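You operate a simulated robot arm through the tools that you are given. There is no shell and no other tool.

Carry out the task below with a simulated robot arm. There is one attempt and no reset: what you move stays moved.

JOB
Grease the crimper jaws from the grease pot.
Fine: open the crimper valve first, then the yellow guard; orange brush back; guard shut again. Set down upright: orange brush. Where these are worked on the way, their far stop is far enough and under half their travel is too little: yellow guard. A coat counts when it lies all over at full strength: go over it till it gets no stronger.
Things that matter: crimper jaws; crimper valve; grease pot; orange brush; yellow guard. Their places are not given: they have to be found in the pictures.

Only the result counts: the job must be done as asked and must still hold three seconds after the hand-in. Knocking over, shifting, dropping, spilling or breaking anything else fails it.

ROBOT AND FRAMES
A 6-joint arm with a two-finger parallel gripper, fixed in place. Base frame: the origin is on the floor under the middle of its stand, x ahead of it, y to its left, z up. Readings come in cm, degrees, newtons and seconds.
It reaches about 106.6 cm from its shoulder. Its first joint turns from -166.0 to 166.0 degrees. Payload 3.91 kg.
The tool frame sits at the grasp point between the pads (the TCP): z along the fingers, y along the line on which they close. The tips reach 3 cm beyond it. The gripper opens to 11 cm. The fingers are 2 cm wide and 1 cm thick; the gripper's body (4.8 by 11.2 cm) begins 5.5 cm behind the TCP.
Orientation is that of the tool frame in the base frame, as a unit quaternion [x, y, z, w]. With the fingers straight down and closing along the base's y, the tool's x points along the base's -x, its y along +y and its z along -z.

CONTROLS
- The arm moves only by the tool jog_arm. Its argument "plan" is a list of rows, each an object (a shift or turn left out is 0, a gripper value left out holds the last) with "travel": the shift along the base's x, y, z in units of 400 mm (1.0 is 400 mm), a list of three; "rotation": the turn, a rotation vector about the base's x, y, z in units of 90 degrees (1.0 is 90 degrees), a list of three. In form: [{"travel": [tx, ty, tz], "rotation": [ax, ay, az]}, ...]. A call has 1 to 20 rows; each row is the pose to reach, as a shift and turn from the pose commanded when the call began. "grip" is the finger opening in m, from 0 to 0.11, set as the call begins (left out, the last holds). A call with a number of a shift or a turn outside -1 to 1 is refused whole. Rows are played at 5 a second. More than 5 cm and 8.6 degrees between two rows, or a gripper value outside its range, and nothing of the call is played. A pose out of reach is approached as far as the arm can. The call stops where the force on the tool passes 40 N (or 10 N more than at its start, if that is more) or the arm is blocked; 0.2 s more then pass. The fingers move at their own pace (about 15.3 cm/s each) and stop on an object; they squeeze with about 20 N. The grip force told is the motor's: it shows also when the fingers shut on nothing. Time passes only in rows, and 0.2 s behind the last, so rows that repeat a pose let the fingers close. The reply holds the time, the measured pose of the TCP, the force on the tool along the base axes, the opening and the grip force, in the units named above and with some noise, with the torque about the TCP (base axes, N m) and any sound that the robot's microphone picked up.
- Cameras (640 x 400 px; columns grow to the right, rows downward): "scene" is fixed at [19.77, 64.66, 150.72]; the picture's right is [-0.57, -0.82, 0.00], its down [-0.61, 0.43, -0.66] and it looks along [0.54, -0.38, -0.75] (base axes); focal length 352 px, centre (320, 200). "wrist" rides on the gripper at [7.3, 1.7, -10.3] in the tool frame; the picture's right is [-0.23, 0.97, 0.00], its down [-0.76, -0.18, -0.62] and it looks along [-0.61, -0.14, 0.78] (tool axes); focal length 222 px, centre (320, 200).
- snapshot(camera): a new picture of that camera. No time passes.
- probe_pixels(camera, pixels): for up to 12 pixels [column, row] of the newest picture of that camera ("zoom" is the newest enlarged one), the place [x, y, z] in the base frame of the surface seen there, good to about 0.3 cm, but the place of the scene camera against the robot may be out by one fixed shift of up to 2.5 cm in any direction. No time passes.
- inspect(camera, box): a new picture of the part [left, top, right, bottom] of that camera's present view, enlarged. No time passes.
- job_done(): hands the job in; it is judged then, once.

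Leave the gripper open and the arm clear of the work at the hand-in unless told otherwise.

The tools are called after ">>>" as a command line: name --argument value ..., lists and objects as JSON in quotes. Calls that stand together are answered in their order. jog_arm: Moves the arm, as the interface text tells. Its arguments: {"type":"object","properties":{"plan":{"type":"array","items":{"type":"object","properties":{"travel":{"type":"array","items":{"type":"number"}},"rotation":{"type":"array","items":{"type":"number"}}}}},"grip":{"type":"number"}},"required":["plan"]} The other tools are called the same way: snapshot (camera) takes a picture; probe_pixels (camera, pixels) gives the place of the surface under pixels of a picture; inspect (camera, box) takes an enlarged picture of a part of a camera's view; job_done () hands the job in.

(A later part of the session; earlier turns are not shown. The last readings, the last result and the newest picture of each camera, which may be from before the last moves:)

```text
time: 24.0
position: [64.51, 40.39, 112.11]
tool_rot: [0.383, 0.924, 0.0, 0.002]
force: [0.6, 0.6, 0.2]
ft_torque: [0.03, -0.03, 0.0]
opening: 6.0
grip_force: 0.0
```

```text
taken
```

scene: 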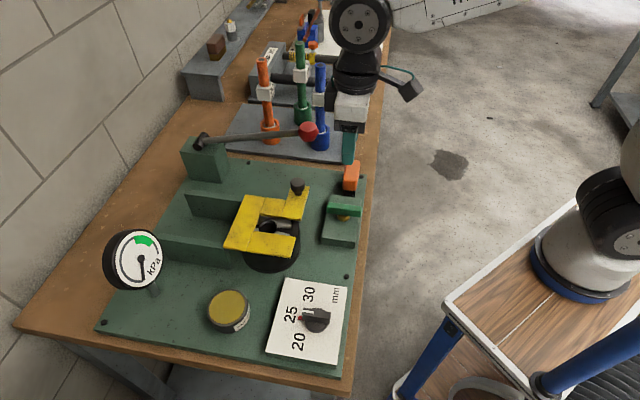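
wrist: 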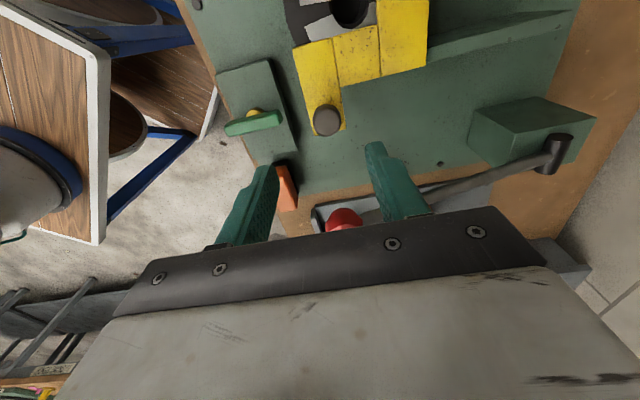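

The knob's centre is (65.15, 40.25), radius about 1.25, top z 100. I'll descend over it to z≈100.2, with the tips at 97.2 just above the guard plate.

>>> jog_arm --plan '[{"travel": [0.015, -0.0025, -0.08]}, {"travel": [0.015, -0.0025, -0.16]}, {"travel": [0.015, -0.0025, -0.23]}, {"travel": [0.015, -0.0025, -0.275]}, {"travel": [0.015, -0.0025, -0.2975]}, {"travel": [0.015, -0.0025, -0.2975]}]' --grip 0.06

>>> inspect --camera "scene" --box '[220, 130, 380, 260]'

>>> snapshot --camera "wrist"

```text
time: 25.4
position: [65.08, 40.36, 100.2]
tool_rot: [0.383, 0.924, 0.0, 0.001]
force: [-0.8, -1.0, 0.0]
ft_torque: [-0.01, 0.01, 0.01]
opening: 6.01
grip_force: 0.1
```

```text
3.08 times, centred on (300, 195) of scene
```

zoom: 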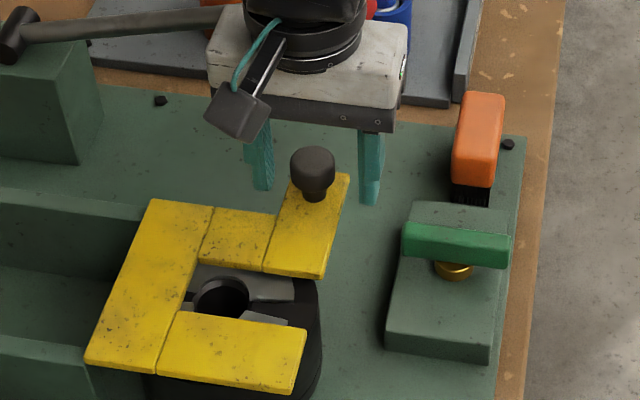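

```text
taken
```

wrist: 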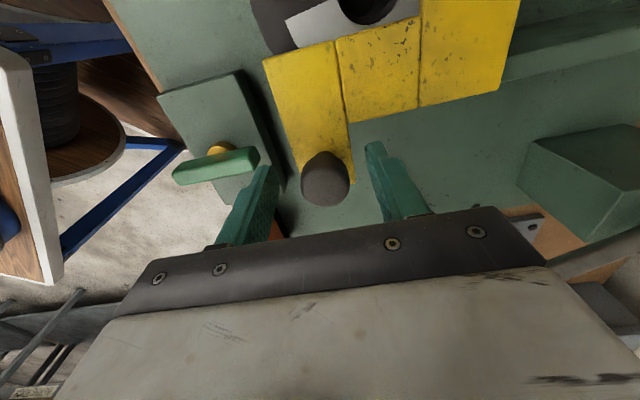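

The knob sits between the fingers. I'll close on it.

>>> jog_arm --plan '[{"travel": [0, 0, 0]}, {"travel": [0, 0, 0]}, {"travel": [0, 0, 0]}]' --grip 0.0

>>> inspect --camera "scene" --box '[220, 130, 380, 260]'

```text
time: 26.2
position: [65.2, 40.44, 100.13]
tool_rot: [0.383, 0.924, 0.002, 0.002]
force: [25.5, 23.2, -2.6]
ft_torque: [0.18, -0.02, 0.03]
opening: 2.82
grip_force: 45.5
```

```text
3.08 times, centred on (300, 195) of scene
```

zoom: 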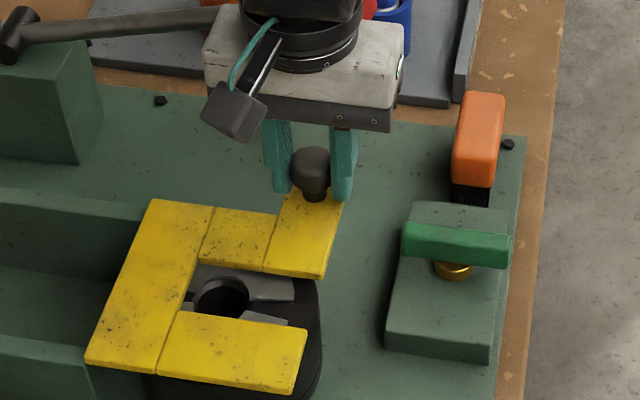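

Gripped (2.82 cm). The load of about 34 N points along the rails, so moving that way relieves it. I'll slide 2 cm back along the rails and check.

>>> jog_arm --plan '[{"travel": [0.006, 0.006, 0]}, {"travel": [0.012, 0.012, 0]}, {"travel": [0.018, 0.018, 0]}, {"travel": [0.027, 0.027, 0]}, {"travel": [0.036, 0.036, 0]}, {"travel": [0.036, 0.036, 0]}]' --grip 0.0

>>> inspect --camera "scene" --box '[180, 130, 380, 280]'

```text
time: 27.6
position: [66.49, 41.67, 100.09]
tool_rot: [0.383, 0.924, 0.0, 0.001]
force: [-0.7, -0.6, -10.6]
ft_torque: [-0.36, -0.19, -0.23]
opening: 2.87
grip_force: 44.9
```

```text
2.67 times, centred on (280, 205) of scene
```

zoom: 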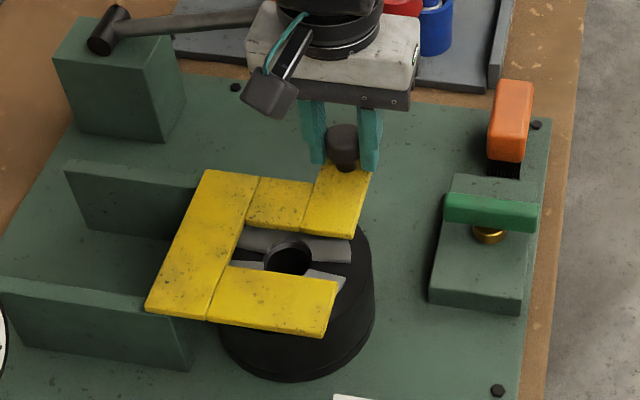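

The guard slides smoothly. I'll carry on along the rails until the far stop.

>>> jog_arm --plan '[{"travel": [0.025, 0.025, 0]}, {"travel": [0.05, 0.05, 0]}, {"travel": [0.075, 0.075, 0]}, {"travel": [0.1, 0.1, 0]}, {"travel": [0.12, 0.12, 0]}, {"travel": [0.14, 0.14, 0]}, {"travel": [0.14, 0.14, 0]}]' --grip 0.0

>>> inspect --camera "scene" --box '[160, 120, 380, 280]'

```text
time: 29.2
position: [72.23, 47.41, 100.15]
tool_rot: [0.383, 0.924, 0.001, 0.001]
force: [-2.1, 3.6, -17.3]
ft_torque: [0.0, 0.0, -0.14]
opening: 2.85
grip_force: 44.7
```

```text
2.50 times, centred on (270, 200) of scene
```

zoom: 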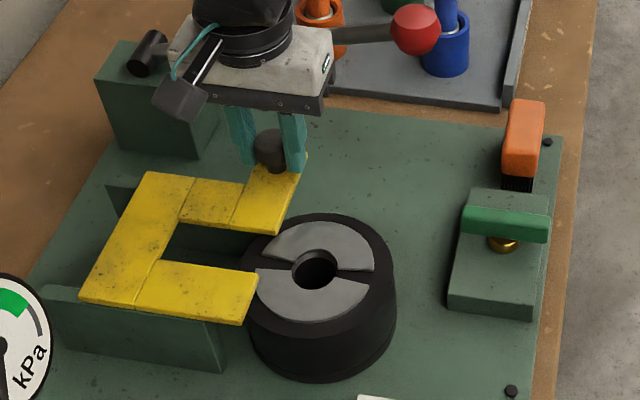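

It has slid about 10 cm and the jaw ring is almost uncovered. I'll continue gently to find the far stop.

>>> jog_arm --plan '[{"travel": [0.012, 0.012, 0]}, {"travel": [0.024, 0.024, 0]}, {"travel": [0.036, 0.036, 0]}, {"travel": [0.048, 0.048, 0]}, {"travel": [0.06, 0.06, 0]}, {"travel": [0.07, 0.07, 0]}, {"travel": [0.07, 0.07, 0]}]' --grip 0.0

>>> inspect --camera "scene" --box '[160, 120, 380, 280]'

```text
time: 30.1
position: [73.47, 48.59, 100.16]
tool_rot: [0.383, 0.924, -0.005, -0.001]
force: [-10.2, -11.4, 7.7]
ft_torque: [0.24, 0.02, -0.07]
opening: 2.85
grip_force: 44.8
stopped in row 4: the force on the tool passed its limit at 50 N (the readings are from after the stop); the commanded pose is now the measured one
```

```text
2.50 times, centred on (270, 200) of scene
```

zoom: 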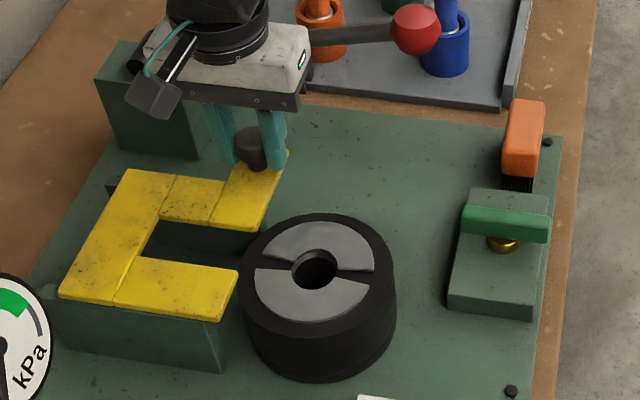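

The far stop is reached with the knob at about (73.5, 48.6), roughly 12 cm of travel. I'll open the fingers, lift, and view the jaws.

>>> jog_arm --plan '[{"travel": [0, 0, 0]}, {"travel": [0, 0, 0]}, {"travel": [0, 0, 0]}]' --grip 0.06

>>> jog_arm --plan '[{"travel": [0, 0, 0.06]}, {"travel": [0, 0, 0.14]}, {"travel": [0, 0, 0.24]}, {"travel": [0, 0, 0.34]}, {"travel": [0, 0, 0.34]}]'

>>> snapshot --camera "wrist"

>>> snapshot --camera "scene"

```text
time: 30.9
position: [73.45, 48.83, 99.98]
tool_rot: [0.383, 0.924, -0.004, -0.002]
force: [-0.4, 1.2, 0.4]
ft_torque: [-0.03, 0.0, 0.01]
opening: 6.0
grip_force: 0.0
```

```text
time: 32.1
position: [73.38, 48.95, 113.67]
tool_rot: [0.383, 0.924, -0.005, -0.001]
force: [-0.2, 0.3, 0.5]
ft_torque: [-0.02, 0.02, 0.03]
opening: 5.99
grip_force: 0.1
```

```text
taken
```

wrist: 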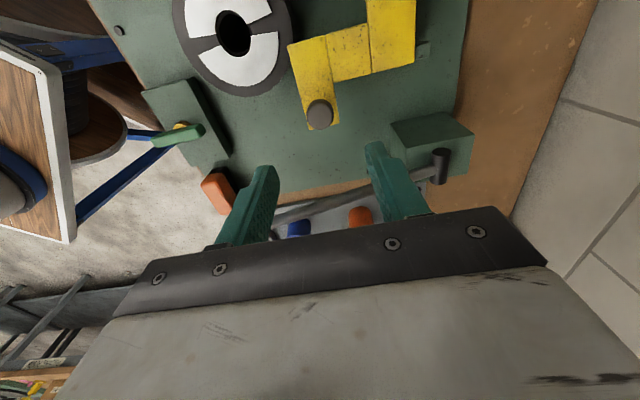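

```text
taken
```

scene: 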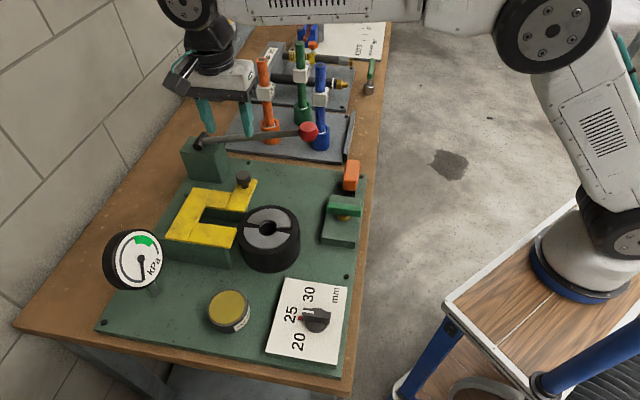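

The guard stays open and the jaws show as a split ring. I'll probe the ring and knob to locate them exactly.

>>> probe_pixels --camera "wrist" --pixels '[[200, 12], [196, 25], [270, 12], [277, 40], [262, 72], [240, 84], [210, 60], [200, 40], [182, 30], [291, 45], [320, 112], [250, 60]]'

>>> inspect --camera "scene" --box '[225, 195, 315, 280]'

>>> inspect --camera "scene" --box '[195, 280, 265, 345]'

```text
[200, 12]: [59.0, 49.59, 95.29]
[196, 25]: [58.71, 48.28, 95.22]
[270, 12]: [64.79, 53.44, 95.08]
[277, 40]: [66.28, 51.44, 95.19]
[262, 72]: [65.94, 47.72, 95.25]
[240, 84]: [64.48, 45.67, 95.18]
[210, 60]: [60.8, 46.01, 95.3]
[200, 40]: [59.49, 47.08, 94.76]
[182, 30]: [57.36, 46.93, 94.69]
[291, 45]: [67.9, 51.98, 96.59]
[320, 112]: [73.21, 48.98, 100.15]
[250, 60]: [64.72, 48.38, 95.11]
```

```text
4.71 times, centred on (270, 238) of scene
```

zoom: 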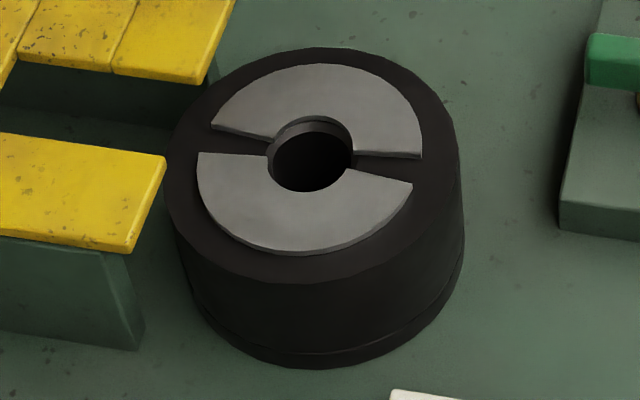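

```text
6.15 times, centred on (230, 312) of scene
```

zoom: 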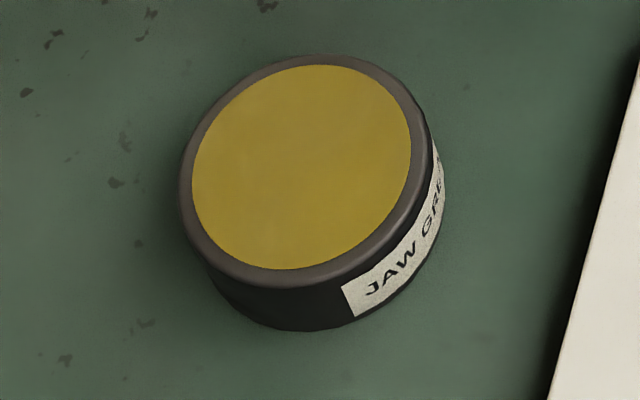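

The ring is centred near (62.35, 49.7), with its top at z 95.2. Before fetching the brush I want a good overhead look at the pot, so I'll move to about (52, 64, 112).

>>> jog_arm --plan '[{"travel": [-0.08, 0.055, 0]}, {"travel": [-0.16, 0.11, 0]}, {"travel": [-0.24, 0.165, 0]}, {"travel": [-0.32, 0.22, 0]}, {"travel": [-0.4, 0.28, 0]}, {"travel": [-0.48, 0.33, 0]}, {"travel": [-0.535, 0.375, -0.03]}, {"travel": [-0.535, 0.375, -0.03]}]'

>>> snapshot --camera "wrist"

```text
time: 33.9
position: [52.17, 63.83, 112.34]
tool_rot: [0.382, 0.924, -0.004, -0.002]
force: [-0.2, 0.5, 0.1]
ft_torque: [0.02, -0.01, 0.01]
opening: 5.99
grip_force: 0.1
```

```text
taken
```

wrist: 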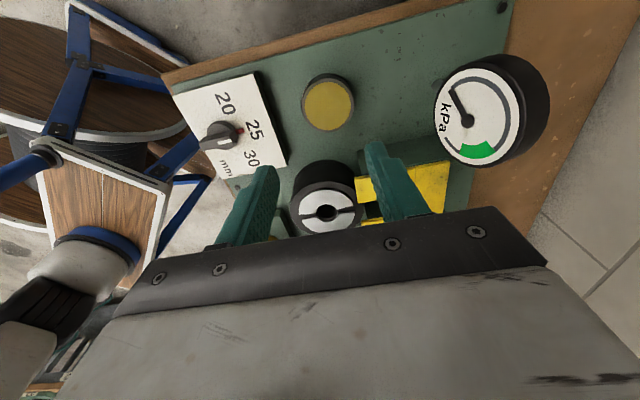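

>>> inspect --camera "wrist" --box '[285, 60, 375, 145]'

>>> probe_pixels --camera "wrist" --pixels '[[329, 105], [308, 105], [350, 105], [329, 84], [329, 127], [304, 104], [354, 107], [329, 78], [326, 212], [302, 215], [330, 232], [351, 210]]'

>>> inspect --camera "wrist" --box '[280, 150, 390, 240]'

```text
4.71 times, centred on (330, 102) of wrist
```

zoom: 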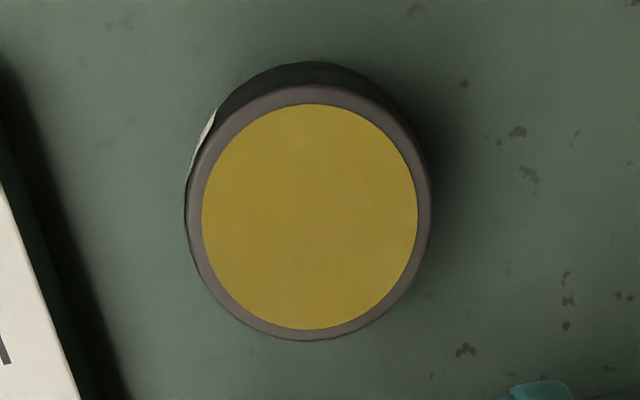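

```text
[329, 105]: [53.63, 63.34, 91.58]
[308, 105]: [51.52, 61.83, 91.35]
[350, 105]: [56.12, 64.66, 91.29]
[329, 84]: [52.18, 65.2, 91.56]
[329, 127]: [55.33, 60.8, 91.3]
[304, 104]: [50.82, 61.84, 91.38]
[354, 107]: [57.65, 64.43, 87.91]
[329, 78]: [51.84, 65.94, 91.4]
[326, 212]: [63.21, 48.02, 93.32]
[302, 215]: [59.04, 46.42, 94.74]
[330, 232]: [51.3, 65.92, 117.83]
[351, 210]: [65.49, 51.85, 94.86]
```

```text
4.44 times, centred on (335, 195) of wrist
```

zoom: 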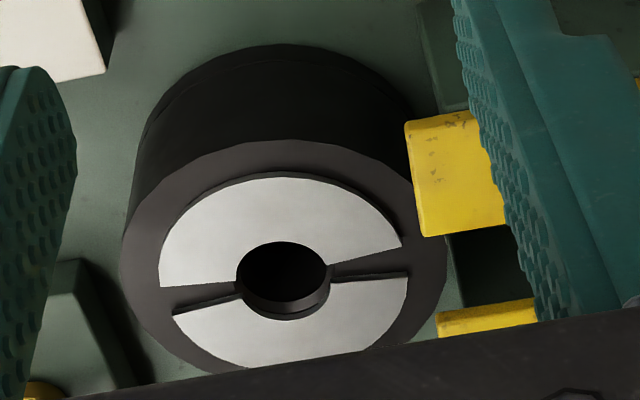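

The grease is flush with the rim at z≈91.5, centred at (53.65, 63.15) and about 5.9 cm across. Now I'll travel to above the brush at (66.75, 24.5), staying at z 112.

>>> jog_arm --plan '[{"travel": [0.036, -0.098, 0]}, {"travel": [0.073, -0.196, 0]}, {"travel": [0.109, -0.295, 0]}, {"travel": [0.146, -0.393, 0]}, {"travel": [0.182, -0.491, 0]}, {"travel": [0.219, -0.589, 0]}, {"travel": [0.255, -0.688, 0]}, {"travel": [0.292, -0.786, 0]}, {"travel": [0.328, -0.884, 0]}, {"travel": [0.3645, -0.9825, 0]}, {"travel": [0.3645, -0.9825, 0]}]' --grip 0.05

>>> snapshot --camera "wrist"

>>> snapshot --camera "scene"

```text
time: 36.3
position: [66.63, 24.33, 112.38]
tool_rot: [0.383, 0.924, -0.005, -0.001]
force: [-0.6, 0.2, 0.4]
ft_torque: [0.02, 0.0, 0.0]
opening: 5.01
grip_force: 0.0
```

```text
taken
```

wrist: 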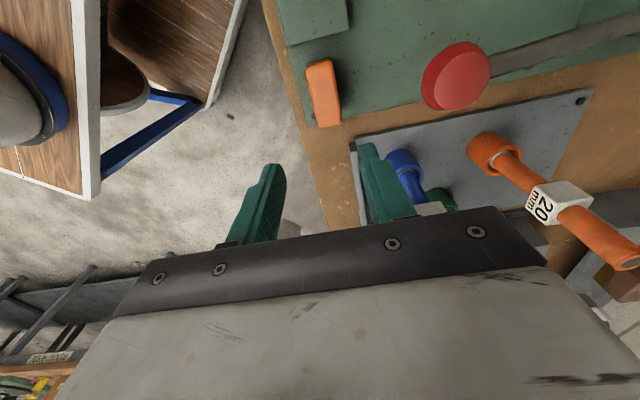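

```text
taken
```

scene: 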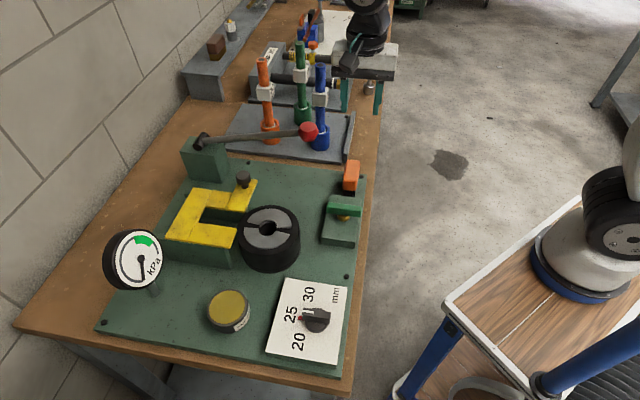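

>>> inspect --camera "wrist" --box '[285, 45, 375, 140]'

>>> probe_pixels --camera "wrist" --pixels '[[310, 68], [330, 62], [319, 124], [338, 121], [324, 93], [315, 95], [334, 92], [322, 72], [328, 118], [320, 66], [455, 75], [470, 60]]'

```text
4.21 times, centred on (330, 92) of wrist
```

zoom: 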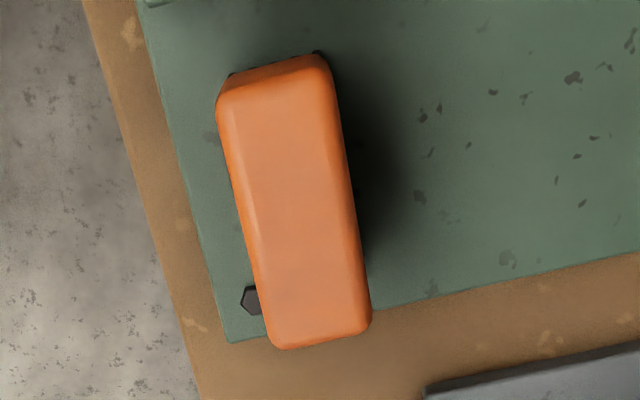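

```text
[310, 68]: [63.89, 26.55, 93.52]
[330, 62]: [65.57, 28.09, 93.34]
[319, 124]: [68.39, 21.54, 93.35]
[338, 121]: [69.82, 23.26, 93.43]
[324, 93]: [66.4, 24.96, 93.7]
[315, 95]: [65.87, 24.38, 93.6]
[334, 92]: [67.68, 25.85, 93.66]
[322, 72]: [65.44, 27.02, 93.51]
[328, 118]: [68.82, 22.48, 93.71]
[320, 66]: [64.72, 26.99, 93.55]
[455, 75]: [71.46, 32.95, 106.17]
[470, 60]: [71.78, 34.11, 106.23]
```

The brush's centre is about (66.8, 25.0), its top 93.6, 7.5 by 3 cm. I'll remove the tiny tilt and descend in stages, first to z≈101, checking clearance to the red ball.

>>> jog_arm --plan '[{"travel": [0.0035, 0.0175, -0.07], "rotation": [0.0054, -0.0036, 0]}, {"travel": [0.0035, 0.0175, -0.14], "rotation": [0.0054, -0.0036, 0]}, {"travel": [0.0035, 0.0175, -0.21], "rotation": [0.0054, -0.0036, 0]}, {"travel": [0.0035, 0.0175, -0.28], "rotation": [0.0054, -0.0036, 0]}, {"travel": [0.0035, 0.0175, -0.28], "rotation": [0.0054, -0.0036, 0]}]' --grip 0.055

>>> snapshot --camera "wrist"

>>> inspect --camera "scene" --box '[270, 60, 430, 220]'

```text
time: 37.5
position: [67.04, 25.06, 101.15]
tool_rot: [0.383, 0.924, 0.0, 0.0]
force: [1.0, -0.2, -0.1]
ft_torque: [-0.03, 0.01, 0.0]
opening: 5.51
grip_force: 0.1
```

```text
taken
```

wrist: 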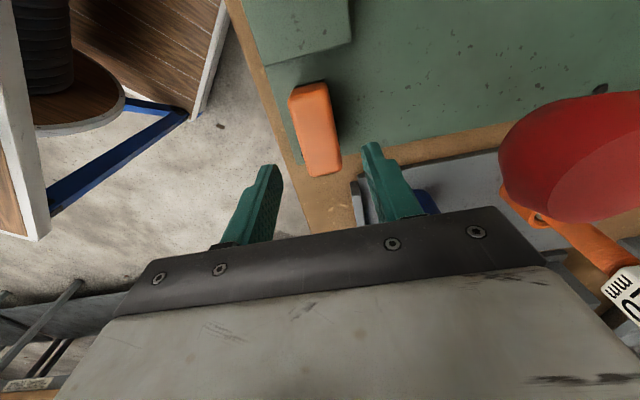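

```text
2.50 times, centred on (350, 140) of scene
```

zoom: 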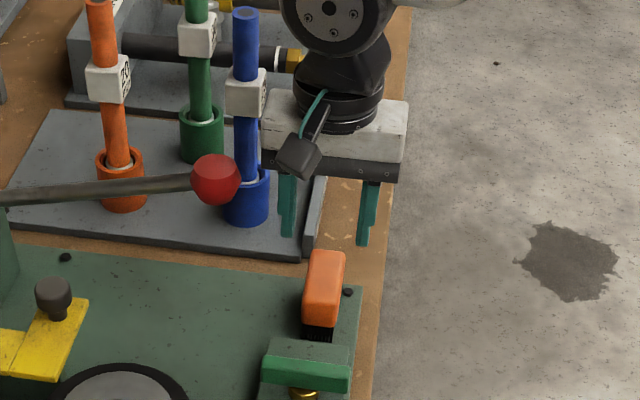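

The ball is fairly close on the +rail side, so I'll probe its near edge before going lower.

>>> probe_pixels --camera "wrist" --pixels '[[502, 150], [506, 175], [510, 195], [530, 205], [560, 190], [520, 120], [560, 100], [600, 180], [316, 100], [307, 85], [315, 170], [340, 160]]'

```text
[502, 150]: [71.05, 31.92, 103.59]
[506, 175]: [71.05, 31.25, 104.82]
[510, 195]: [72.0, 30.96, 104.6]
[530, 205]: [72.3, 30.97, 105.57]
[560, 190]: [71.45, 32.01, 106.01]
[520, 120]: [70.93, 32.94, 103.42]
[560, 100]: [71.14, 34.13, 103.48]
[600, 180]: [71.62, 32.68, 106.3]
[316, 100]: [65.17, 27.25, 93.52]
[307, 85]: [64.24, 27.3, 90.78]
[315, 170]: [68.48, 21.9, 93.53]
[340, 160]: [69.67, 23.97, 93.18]
```

The ball's near edge is about 1.5 cm clear of where the palm will pass. I'll descend straight to z≈93.4 around the brush.

>>> jog_arm --plan '[{"travel": [0, 0, -0.05]}, {"travel": [0, 0, -0.1]}, {"travel": [0, 0, -0.14]}, {"travel": [0, 0, -0.17]}, {"travel": [0, 0, -0.194]}, {"travel": [0, 0, -0.194]}]' --grip 0.055

>>> snapshot --camera "wrist"

>>> inspect --camera "scene" --box '[270, 80, 430, 240]'

```text
time: 38.9
position: [66.87, 25.12, 93.59]
tool_rot: [0.383, 0.924, 0.0, 0.0]
force: [0.6, 0.4, -0.5]
ft_torque: [0.0, -0.01, -0.01]
opening: 5.5
grip_force: 0.1
```

```text
taken
```

wrist: 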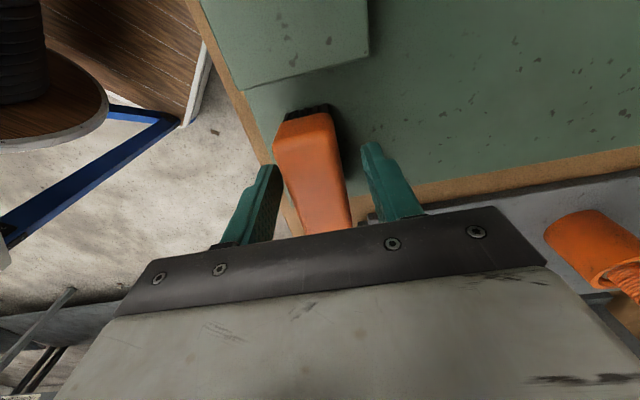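

```text
2.50 times, centred on (350, 160) of scene
```

zoom: 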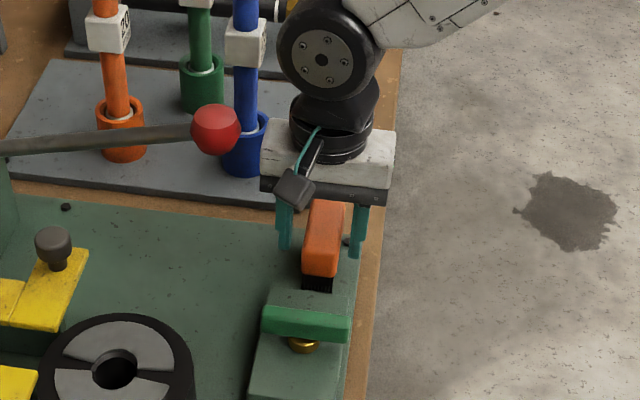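

The brush is between the fingers and the ball is clear. I'll close on the orange block.

>>> jog_arm --plan '[{"travel": [0, 0, 0]}, {"travel": [0, 0, 0]}, {"travel": [0, 0, 0]}, {"travel": [0, 0, 0]}]' --grip 0.0

>>> snapshot --camera "wrist"

>>> inspect --camera "scene" --box '[300, 120, 400, 220]'

```text
time: 39.9
position: [66.91, 25.09, 93.51]
tool_rot: [0.382, 0.924, 0.001, 0.001]
force: [-0.4, 0.3, -0.8]
ft_torque: [0.03, -0.02, 0.0]
opening: 3.35
grip_force: 20.1
```

```text
taken
```

wrist: 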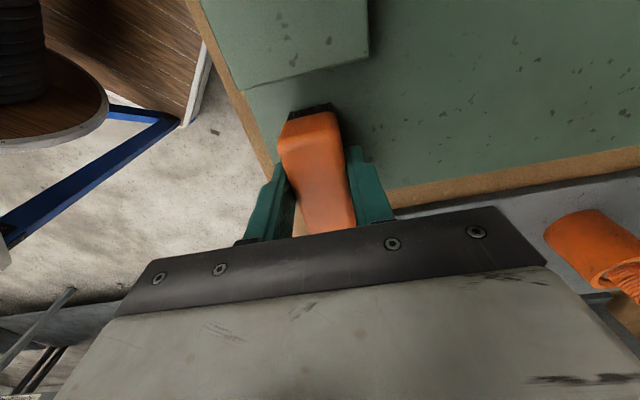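

```text
4.00 times, centred on (350, 170) of scene
```

zoom: 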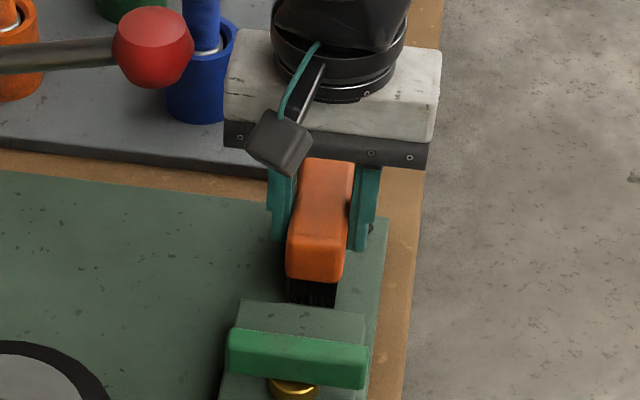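

Gripped at 3.35 cm with 20 N. I'll lift straight up and check that it holds.

>>> jog_arm --plan '[{"travel": [0, 0, 0.03]}, {"travel": [0, 0, 0.08]}, {"travel": [0, 0, 0.15]}, {"travel": [0, 0, 0.22]}, {"travel": [0, 0, 0.3]}, {"travel": [0, 0, 0.4]}, {"travel": [0, 0, 0.49]}, {"travel": [0, 0, 0.49]}]' --grip 0.0

>>> snapshot --camera "scene"

>>> snapshot --camera "wrist"

```text
time: 41.7
position: [67.04, 24.8, 113.23]
tool_rot: [0.382, 0.924, 0.001, 0.0]
force: [-0.4, -0.6, -0.9]
ft_torque: [0.03, 0.02, 0.03]
opening: 3.35
grip_force: 20.1
```

```text
taken
```

scene: 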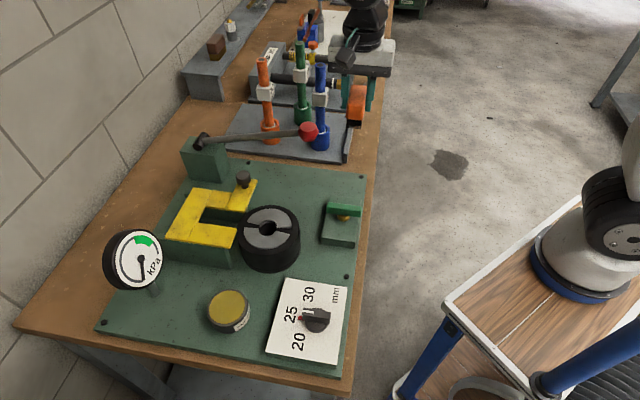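

```text
taken
```

wrist: 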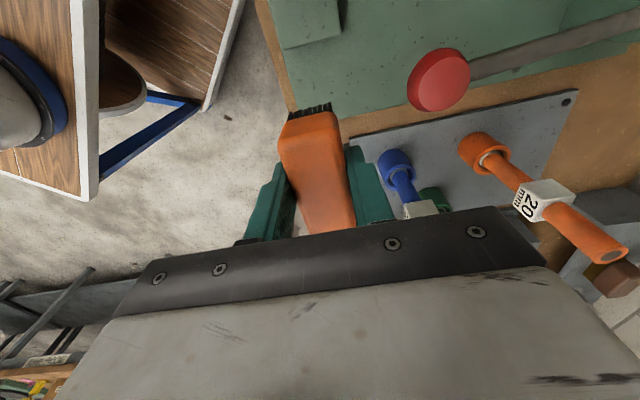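

The brush is held upright. I'll carry it at this height to above the pot centre at (53.65, 63.15).

>>> jog_arm --plan '[{"travel": [-0.033, 0.095, 0]}, {"travel": [-0.066, 0.191, 0]}, {"travel": [-0.099, 0.286, 0]}, {"travel": [-0.132, 0.382, 0]}, {"travel": [-0.165, 0.477, 0]}, {"travel": [-0.197, 0.572, 0]}, {"travel": [-0.23, 0.668, 0]}, {"travel": [-0.263, 0.763, 0]}, {"travel": [-0.296, 0.859, 0]}, {"travel": [-0.329, 0.954, 0]}, {"travel": [-0.329, 0.954, 0]}]' --grip 0.0

>>> jog_arm --plan '[{"travel": [0, 0, -0.1]}, {"travel": [0, 0, -0.2]}, {"travel": [0, 0, -0.28]}, {"travel": [0, 0, -0.35]}, {"travel": [0, 0, -0.35]}]' --grip 0.0

>>> snapshot --camera "wrist"

>>> snapshot --camera "scene"

```text
time: 44.1
position: [53.98, 63.07, 113.19]
tool_rot: [0.382, 0.924, 0.0, 0.0]
force: [0.7, -0.8, -1.0]
ft_torque: [-0.01, -0.01, 0.0]
opening: 3.38
grip_force: 20.1
```

```text
time: 45.3
position: [53.7, 63.22, 99.01]
tool_rot: [0.382, 0.924, 0.001, 0.001]
force: [-1.1, 0.0, -0.5]
ft_torque: [0.04, 0.03, 0.01]
opening: 3.35
grip_force: 20.4
```

```text
taken
```

wrist: 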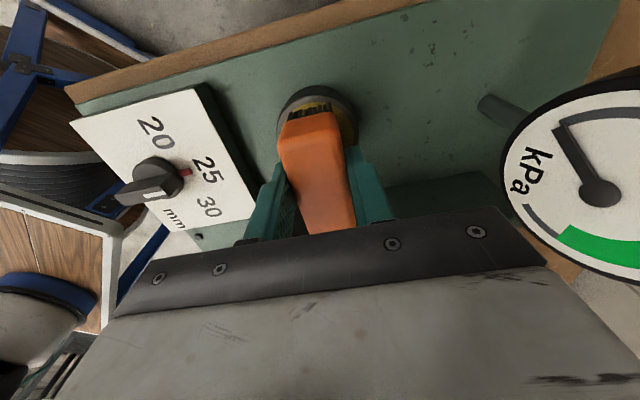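

```text
taken
```

scene: 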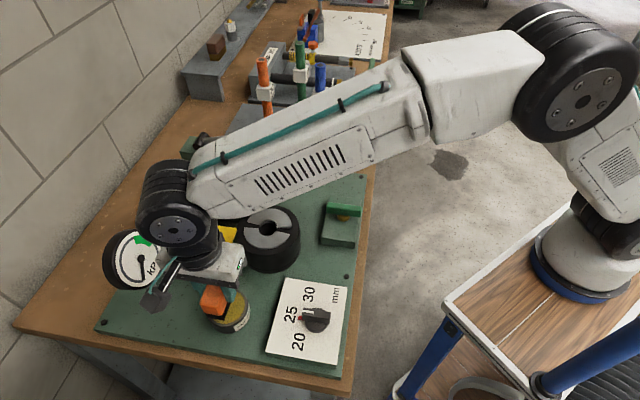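

Before lowering, I'll probe the gauge's near edge to check the gripper stays clear of it.

>>> probe_pixels --camera "wrist" --pixels '[[506, 165], [520, 130], [520, 205], [560, 250], [600, 100], [620, 262], [598, 190], [330, 108], [285, 115], [350, 110], [312, 112], [480, 105]]'

>>> inspect --camera "scene" --box '[100, 180, 270, 340]'

>>> inspect --camera "wrist" --box '[250, 70, 380, 170]'

```text
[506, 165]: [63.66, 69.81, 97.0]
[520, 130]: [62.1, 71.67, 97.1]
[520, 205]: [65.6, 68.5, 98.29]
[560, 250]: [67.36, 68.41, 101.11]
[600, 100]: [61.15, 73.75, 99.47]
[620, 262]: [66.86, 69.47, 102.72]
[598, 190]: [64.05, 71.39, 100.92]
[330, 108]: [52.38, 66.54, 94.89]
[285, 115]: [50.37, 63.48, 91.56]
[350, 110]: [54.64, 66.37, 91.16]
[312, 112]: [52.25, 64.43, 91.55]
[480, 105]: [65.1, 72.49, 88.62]
```

```text
2.50 times, centred on (185, 260) of scene
```

zoom: 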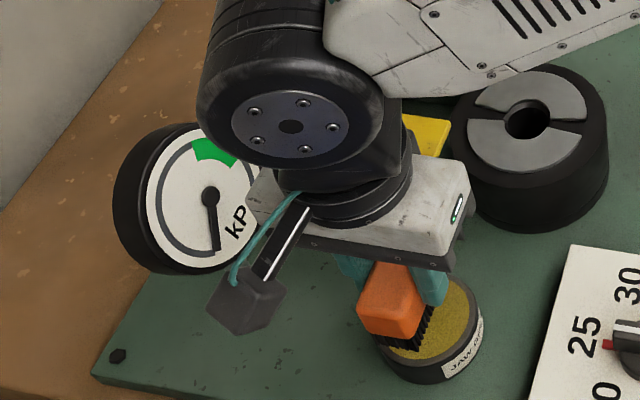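

```text
4.00 times, centred on (315, 120) of wrist
```

zoom: 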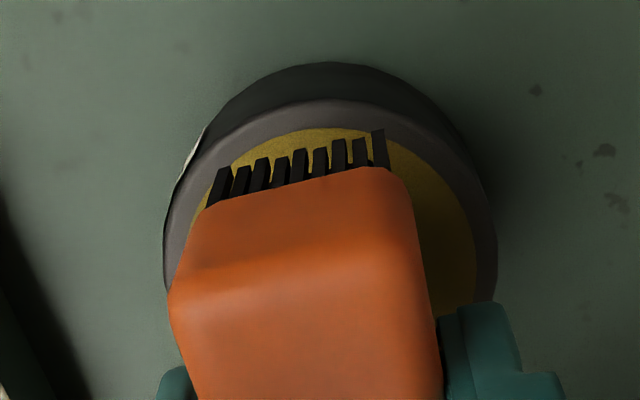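

The gauge is about 5 cm clear of the palm. The bristles are over the grease and about 2 cm above it, so I'll lower slowly and watch the force.

>>> jog_arm --plan '[{"travel": [0, 0, -0.02]}, {"travel": [0, 0, -0.035]}, {"travel": [0, 0, -0.045]}, {"travel": [0, 0, -0.05]}, {"travel": [0, 0, -0.055]}, {"travel": [0, 0, -0.055]}]' --grip 0.0

>>> inspect --camera "wrist" --box '[250, 70, 380, 170]'

>>> inspect --camera "scene" --box '[180, 260, 270, 345]'

```text
time: 46.7
position: [53.7, 63.42, 96.81]
tool_rot: [0.382, 0.924, 0.001, 0.0]
force: [0.1, -0.5, -1.1]
ft_torque: [-0.01, 0.0, -0.03]
opening: 3.35
grip_force: 20.1
```

```text
4.00 times, centred on (315, 120) of wrist
```

zoom: 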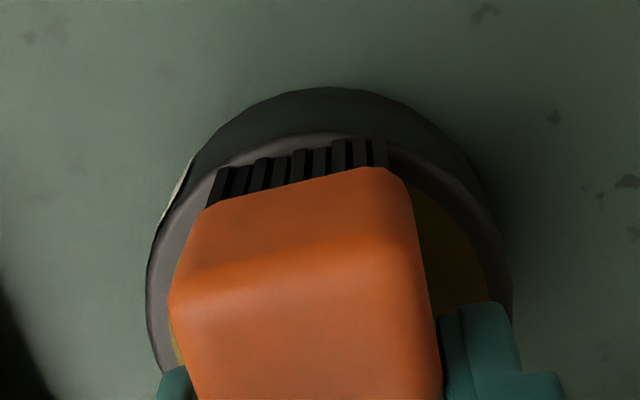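

```text
4.71 times, centred on (225, 302) of scene
```

zoom: 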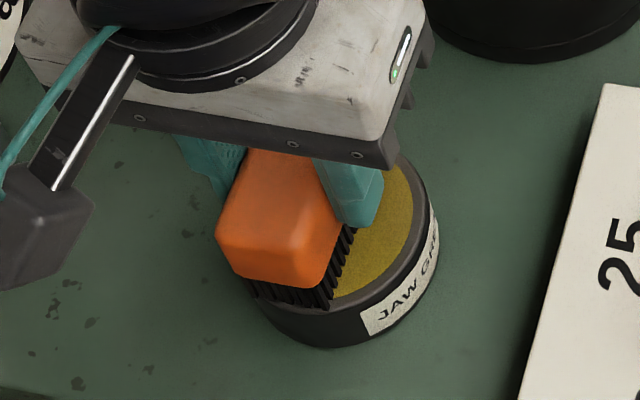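

No force yet at TCP z 96.8. I'll lower a little more in small steps.

>>> jog_arm --plan '[{"travel": [0, 0, -0.004]}, {"travel": [0, 0, -0.008]}, {"travel": [0, 0, -0.008]}, {"travel": [0, 0, -0.008]}]' --grip 0.0

>>> inspect --camera "scene" --box '[180, 260, 270, 345]'

```text
time: 47.7
position: [53.66, 63.33, 96.6]
tool_rot: [0.383, 0.924, 0.002, 0.001]
force: [3.5, 3.6, 16.2]
ft_torque: [0.12, -0.09, 0.02]
opening: 3.39
grip_force: 20.1
```

```text
4.71 times, centred on (225, 302) of scene
```

zoom: 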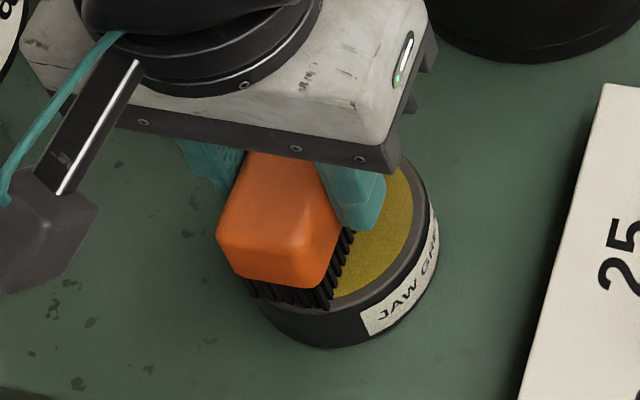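

Contact is felt at about 16 N. I'll raise the brush and check the bristles for grease.

>>> jog_arm --plan '[{"travel": [0, 0, 0]}, {"travel": [0, 0, 0.02]}, {"travel": [0, 0, 0.06]}, {"travel": [0, 0, 0.12]}, {"travel": [0, 0, 0.2]}, {"travel": [0, 0, 0.2]}]' --grip 0.0

>>> inspect --camera "scene" --box '[170, 230, 270, 345]'

>>> inspect --camera "wrist" --box '[250, 70, 380, 170]'

```text
time: 49.1
position: [53.82, 63.35, 104.48]
tool_rot: [0.383, 0.924, 0.0, 0.0]
force: [0.4, -0.5, -1.0]
ft_torque: [0.0, 0.01, 0.02]
opening: 3.35
grip_force: 19.7
```

```text
3.48 times, centred on (220, 288) of scene
```

zoom: 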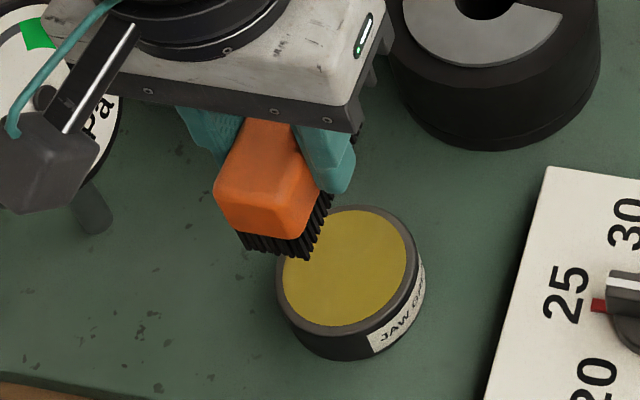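

```text
4.00 times, centred on (315, 120) of wrist
```

zoom: 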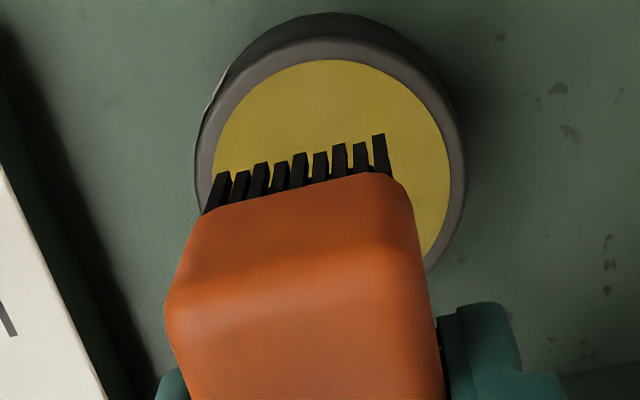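

>>> inspect --camera "scene" --box '[225, 280, 275, 315]'

>>> snapshot --camera "scene"

>>> probe_pixels --camera "wrist" --pixels '[[326, 92], [340, 92], [330, 85], [317, 80], [333, 79], [350, 95], [361, 100], [303, 100]]'

```text
11.43 times, centred on (250, 298) of scene
```

zoom: 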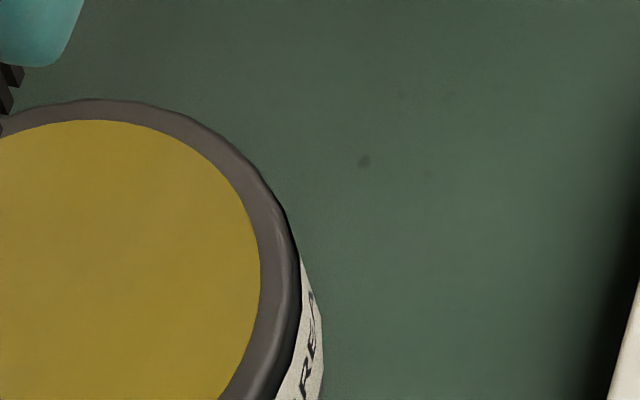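

```text
taken
```

scene: 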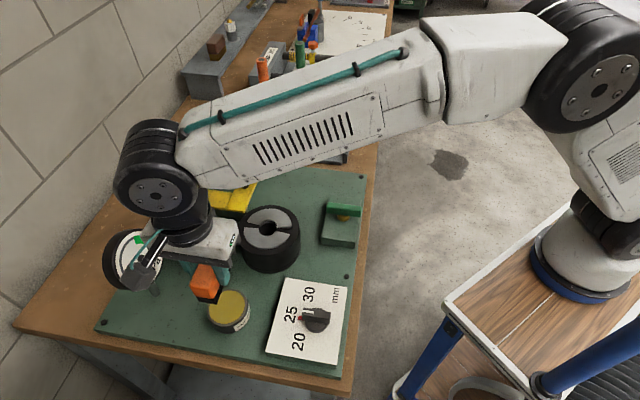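

```text
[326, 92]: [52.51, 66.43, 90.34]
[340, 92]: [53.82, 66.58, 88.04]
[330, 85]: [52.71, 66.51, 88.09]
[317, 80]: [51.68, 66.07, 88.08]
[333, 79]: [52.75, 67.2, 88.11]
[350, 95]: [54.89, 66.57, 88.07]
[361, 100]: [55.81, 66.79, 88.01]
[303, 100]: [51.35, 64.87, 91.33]
```

>>> inspect --camera "scene" --box '[185, 255, 245, 310]'

>>> snapshot --camera "wrist"

>>> probe_pixels --camera "wrist" --pixels '[[330, 95], [320, 90], [340, 88], [330, 86], [325, 80], [355, 100], [361, 105], [303, 100], [350, 120], [310, 95]]'

```text
7.27 times, centred on (215, 282) of scene
```

zoom: 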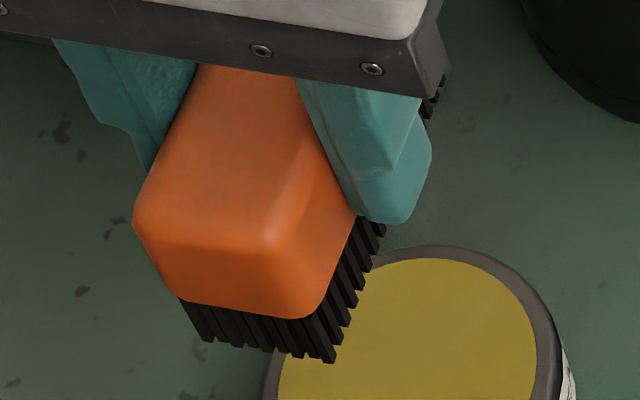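

```text
taken
```

wrist: 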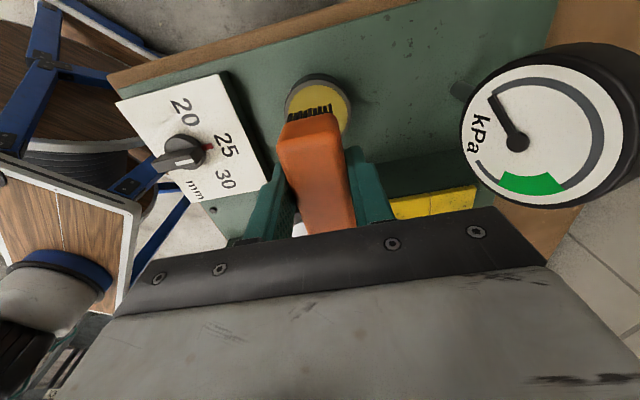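

```text
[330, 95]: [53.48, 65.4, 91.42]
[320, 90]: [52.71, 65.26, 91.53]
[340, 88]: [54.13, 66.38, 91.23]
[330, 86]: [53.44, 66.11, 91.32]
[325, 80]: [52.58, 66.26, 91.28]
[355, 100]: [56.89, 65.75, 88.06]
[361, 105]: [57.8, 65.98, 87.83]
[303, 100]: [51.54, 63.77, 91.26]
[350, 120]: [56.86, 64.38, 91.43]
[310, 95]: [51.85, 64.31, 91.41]
```

The bristle undersides can't be seen from here, so I'll test on the jaws. I'll raise slightly and move above the ring, brush centre at about (60.3, 47.9).

>>> jog_arm --plan '[{"travel": [0, 0, 0.035]}, {"travel": [0.04, -0.09, 0.035]}, {"travel": [0.085, -0.19, 0.035]}, {"travel": [0.125, -0.29, 0.035]}, {"travel": [0.166, -0.3815, 0.035]}, {"travel": [0.166, -0.3815, 0.035]}]' --grip 0.0

>>> snapshot --camera "wrist"

>>> inspect --camera "scene" --box '[200, 180, 330, 290]'

```text
time: 50.5
position: [60.36, 47.98, 106.05]
tool_rot: [0.383, 0.924, 0.001, 0.001]
force: [0.3, 0.1, -0.3]
ft_torque: [0.0, -0.02, 0.02]
opening: 3.38
grip_force: 20.0
```

```text
taken
```

wrist: 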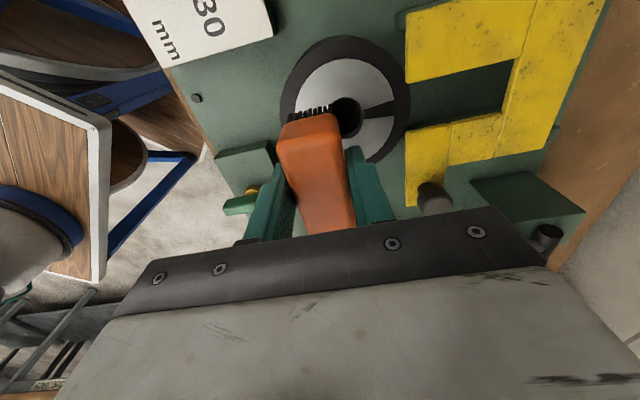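

```text
3.64 times, centred on (265, 235) of scene
```

zoom: 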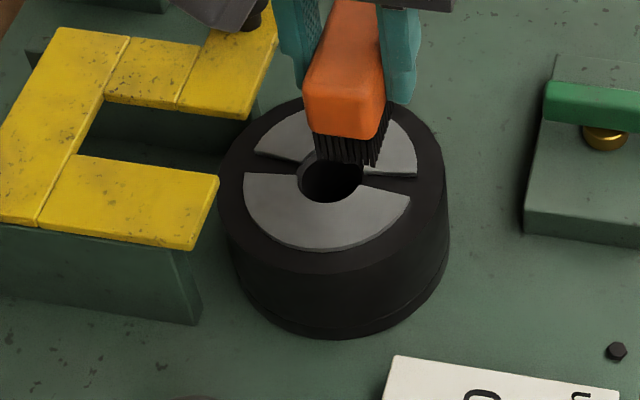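

I'll lower toward the ring, stopping near expected contact at TCP z≈100.5.

>>> jog_arm --plan '[{"travel": [0, 0, -0.06]}, {"travel": [0, 0, -0.11]}, {"travel": [0, 0, -0.13]}, {"travel": [0, 0, -0.136]}, {"travel": [0, 0, -0.136]}]' --grip 0.0

>>> inspect --camera "scene" --box '[200, 180, 330, 290]'

```text
time: 51.7
position: [60.39, 48.04, 100.39]
tool_rot: [0.383, 0.924, 0.0, 0.001]
force: [0.5, -0.8, -0.6]
ft_torque: [0.01, -0.02, 0.0]
opening: 3.38
grip_force: 19.6
```

```text
3.64 times, centred on (265, 235) of scene
```

zoom: 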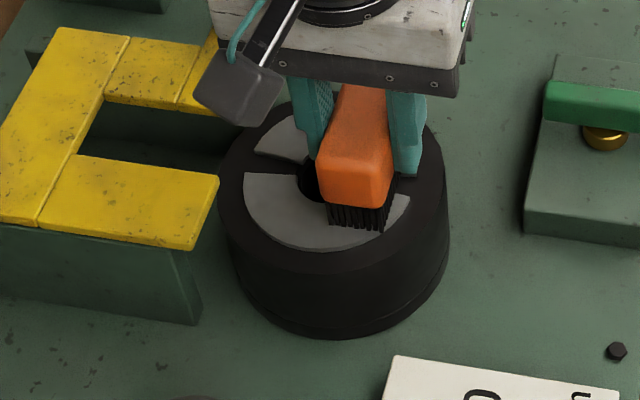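

>>> jog_arm --plan '[{"travel": [0, 0, -0.003]}, {"travel": [0, 0, -0.006]}, {"travel": [0, 0, -0.006]}]' --grip 0.0

>>> inspect --camera "scene" --box '[230, 195, 310, 265]'

```text
time: 52.5
position: [60.3, 48.05, 100.14]
tool_rot: [0.383, 0.924, 0.0, 0.0]
force: [0.8, 0.5, -2.2]
ft_torque: [-0.02, 0.01, -0.01]
opening: 3.34
grip_force: 20.1
```

```text
5.71 times, centred on (270, 230) of scene
```

zoom: 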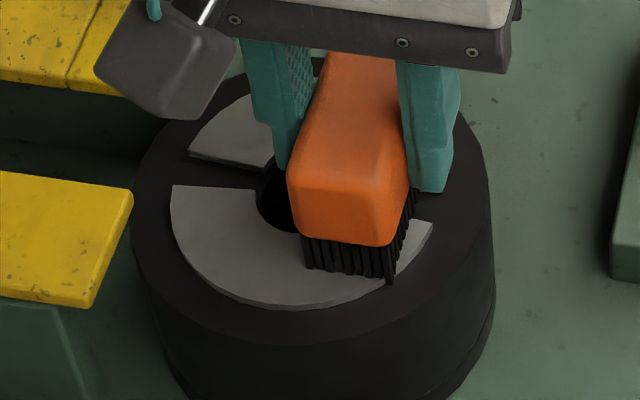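

>>> jog_arm --plan '[{"travel": [0, 0, -0.003]}, {"travel": [0, 0, -0.006]}, {"travel": [0, 0, -0.006]}]' --grip 0.0

>>> inspect --camera "scene" --box '[230, 195, 310, 265]'

```text
time: 53.3
position: [60.31, 48.08, 100.04]
tool_rot: [0.382, 0.924, 0.0, 0.0]
force: [0.2, -0.3, 2.4]
ft_torque: [-0.03, 0.02, 0.05]
opening: 3.34
grip_force: 20.0
```

```text
5.71 times, centred on (270, 230) of scene
```

zoom: 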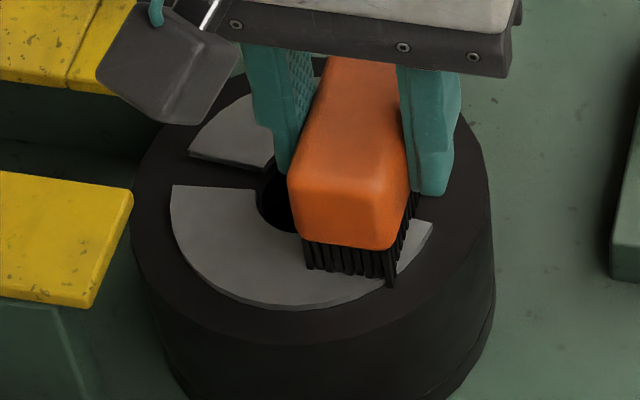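

Contact is felt now at TCP z≈100.05. I'll sweep along the rail direction across the ring and back, then look for a coat.

>>> jog_arm --plan '[{"travel": [-0.0133, -0.0133, 0]}, {"travel": [-0.0265, -0.0265, 0]}, {"travel": [-0.009, -0.009, 0]}, {"travel": [0.009, 0.009, 0]}, {"travel": [0.0265, 0.0265, 0]}, {"travel": [0.044, 0.044, 0]}, {"travel": [0.062, 0.062, 0]}, {"travel": [0.08, 0.08, 0]}, {"travel": [0.098, 0.098, 0]}, {"travel": [0.106, 0.106, 0]}, {"travel": [0.106, 0.106, 0]}]' --grip 0.0

>>> inspect --camera "scene" --box '[210, 185, 320, 275]'

>>> snapshot --camera "wrist"

```text
time: 55.7
position: [64.48, 52.3, 100.03]
tool_rot: [0.383, 0.924, 0.0, 0.0]
force: [-2.1, -0.4, 5.4]
ft_torque: [0.02, 0.02, 0.02]
opening: 3.38
grip_force: 20.0
```

```text
4.44 times, centred on (265, 230) of scene
```

zoom: 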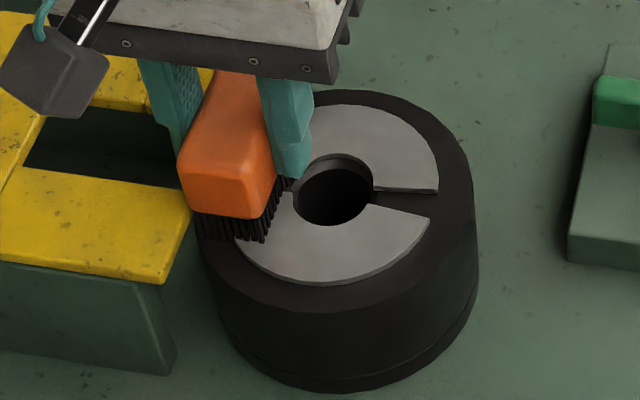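

```text
taken
```

wrist: 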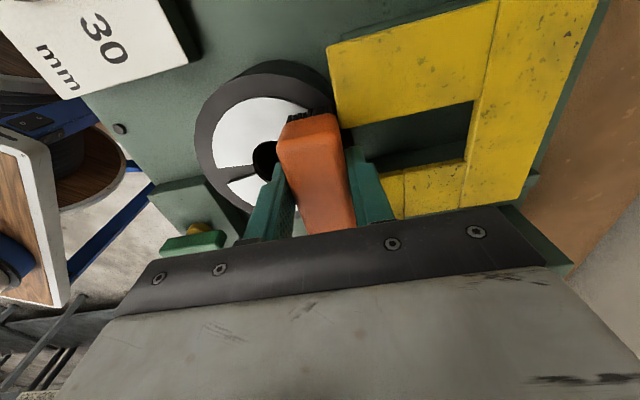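

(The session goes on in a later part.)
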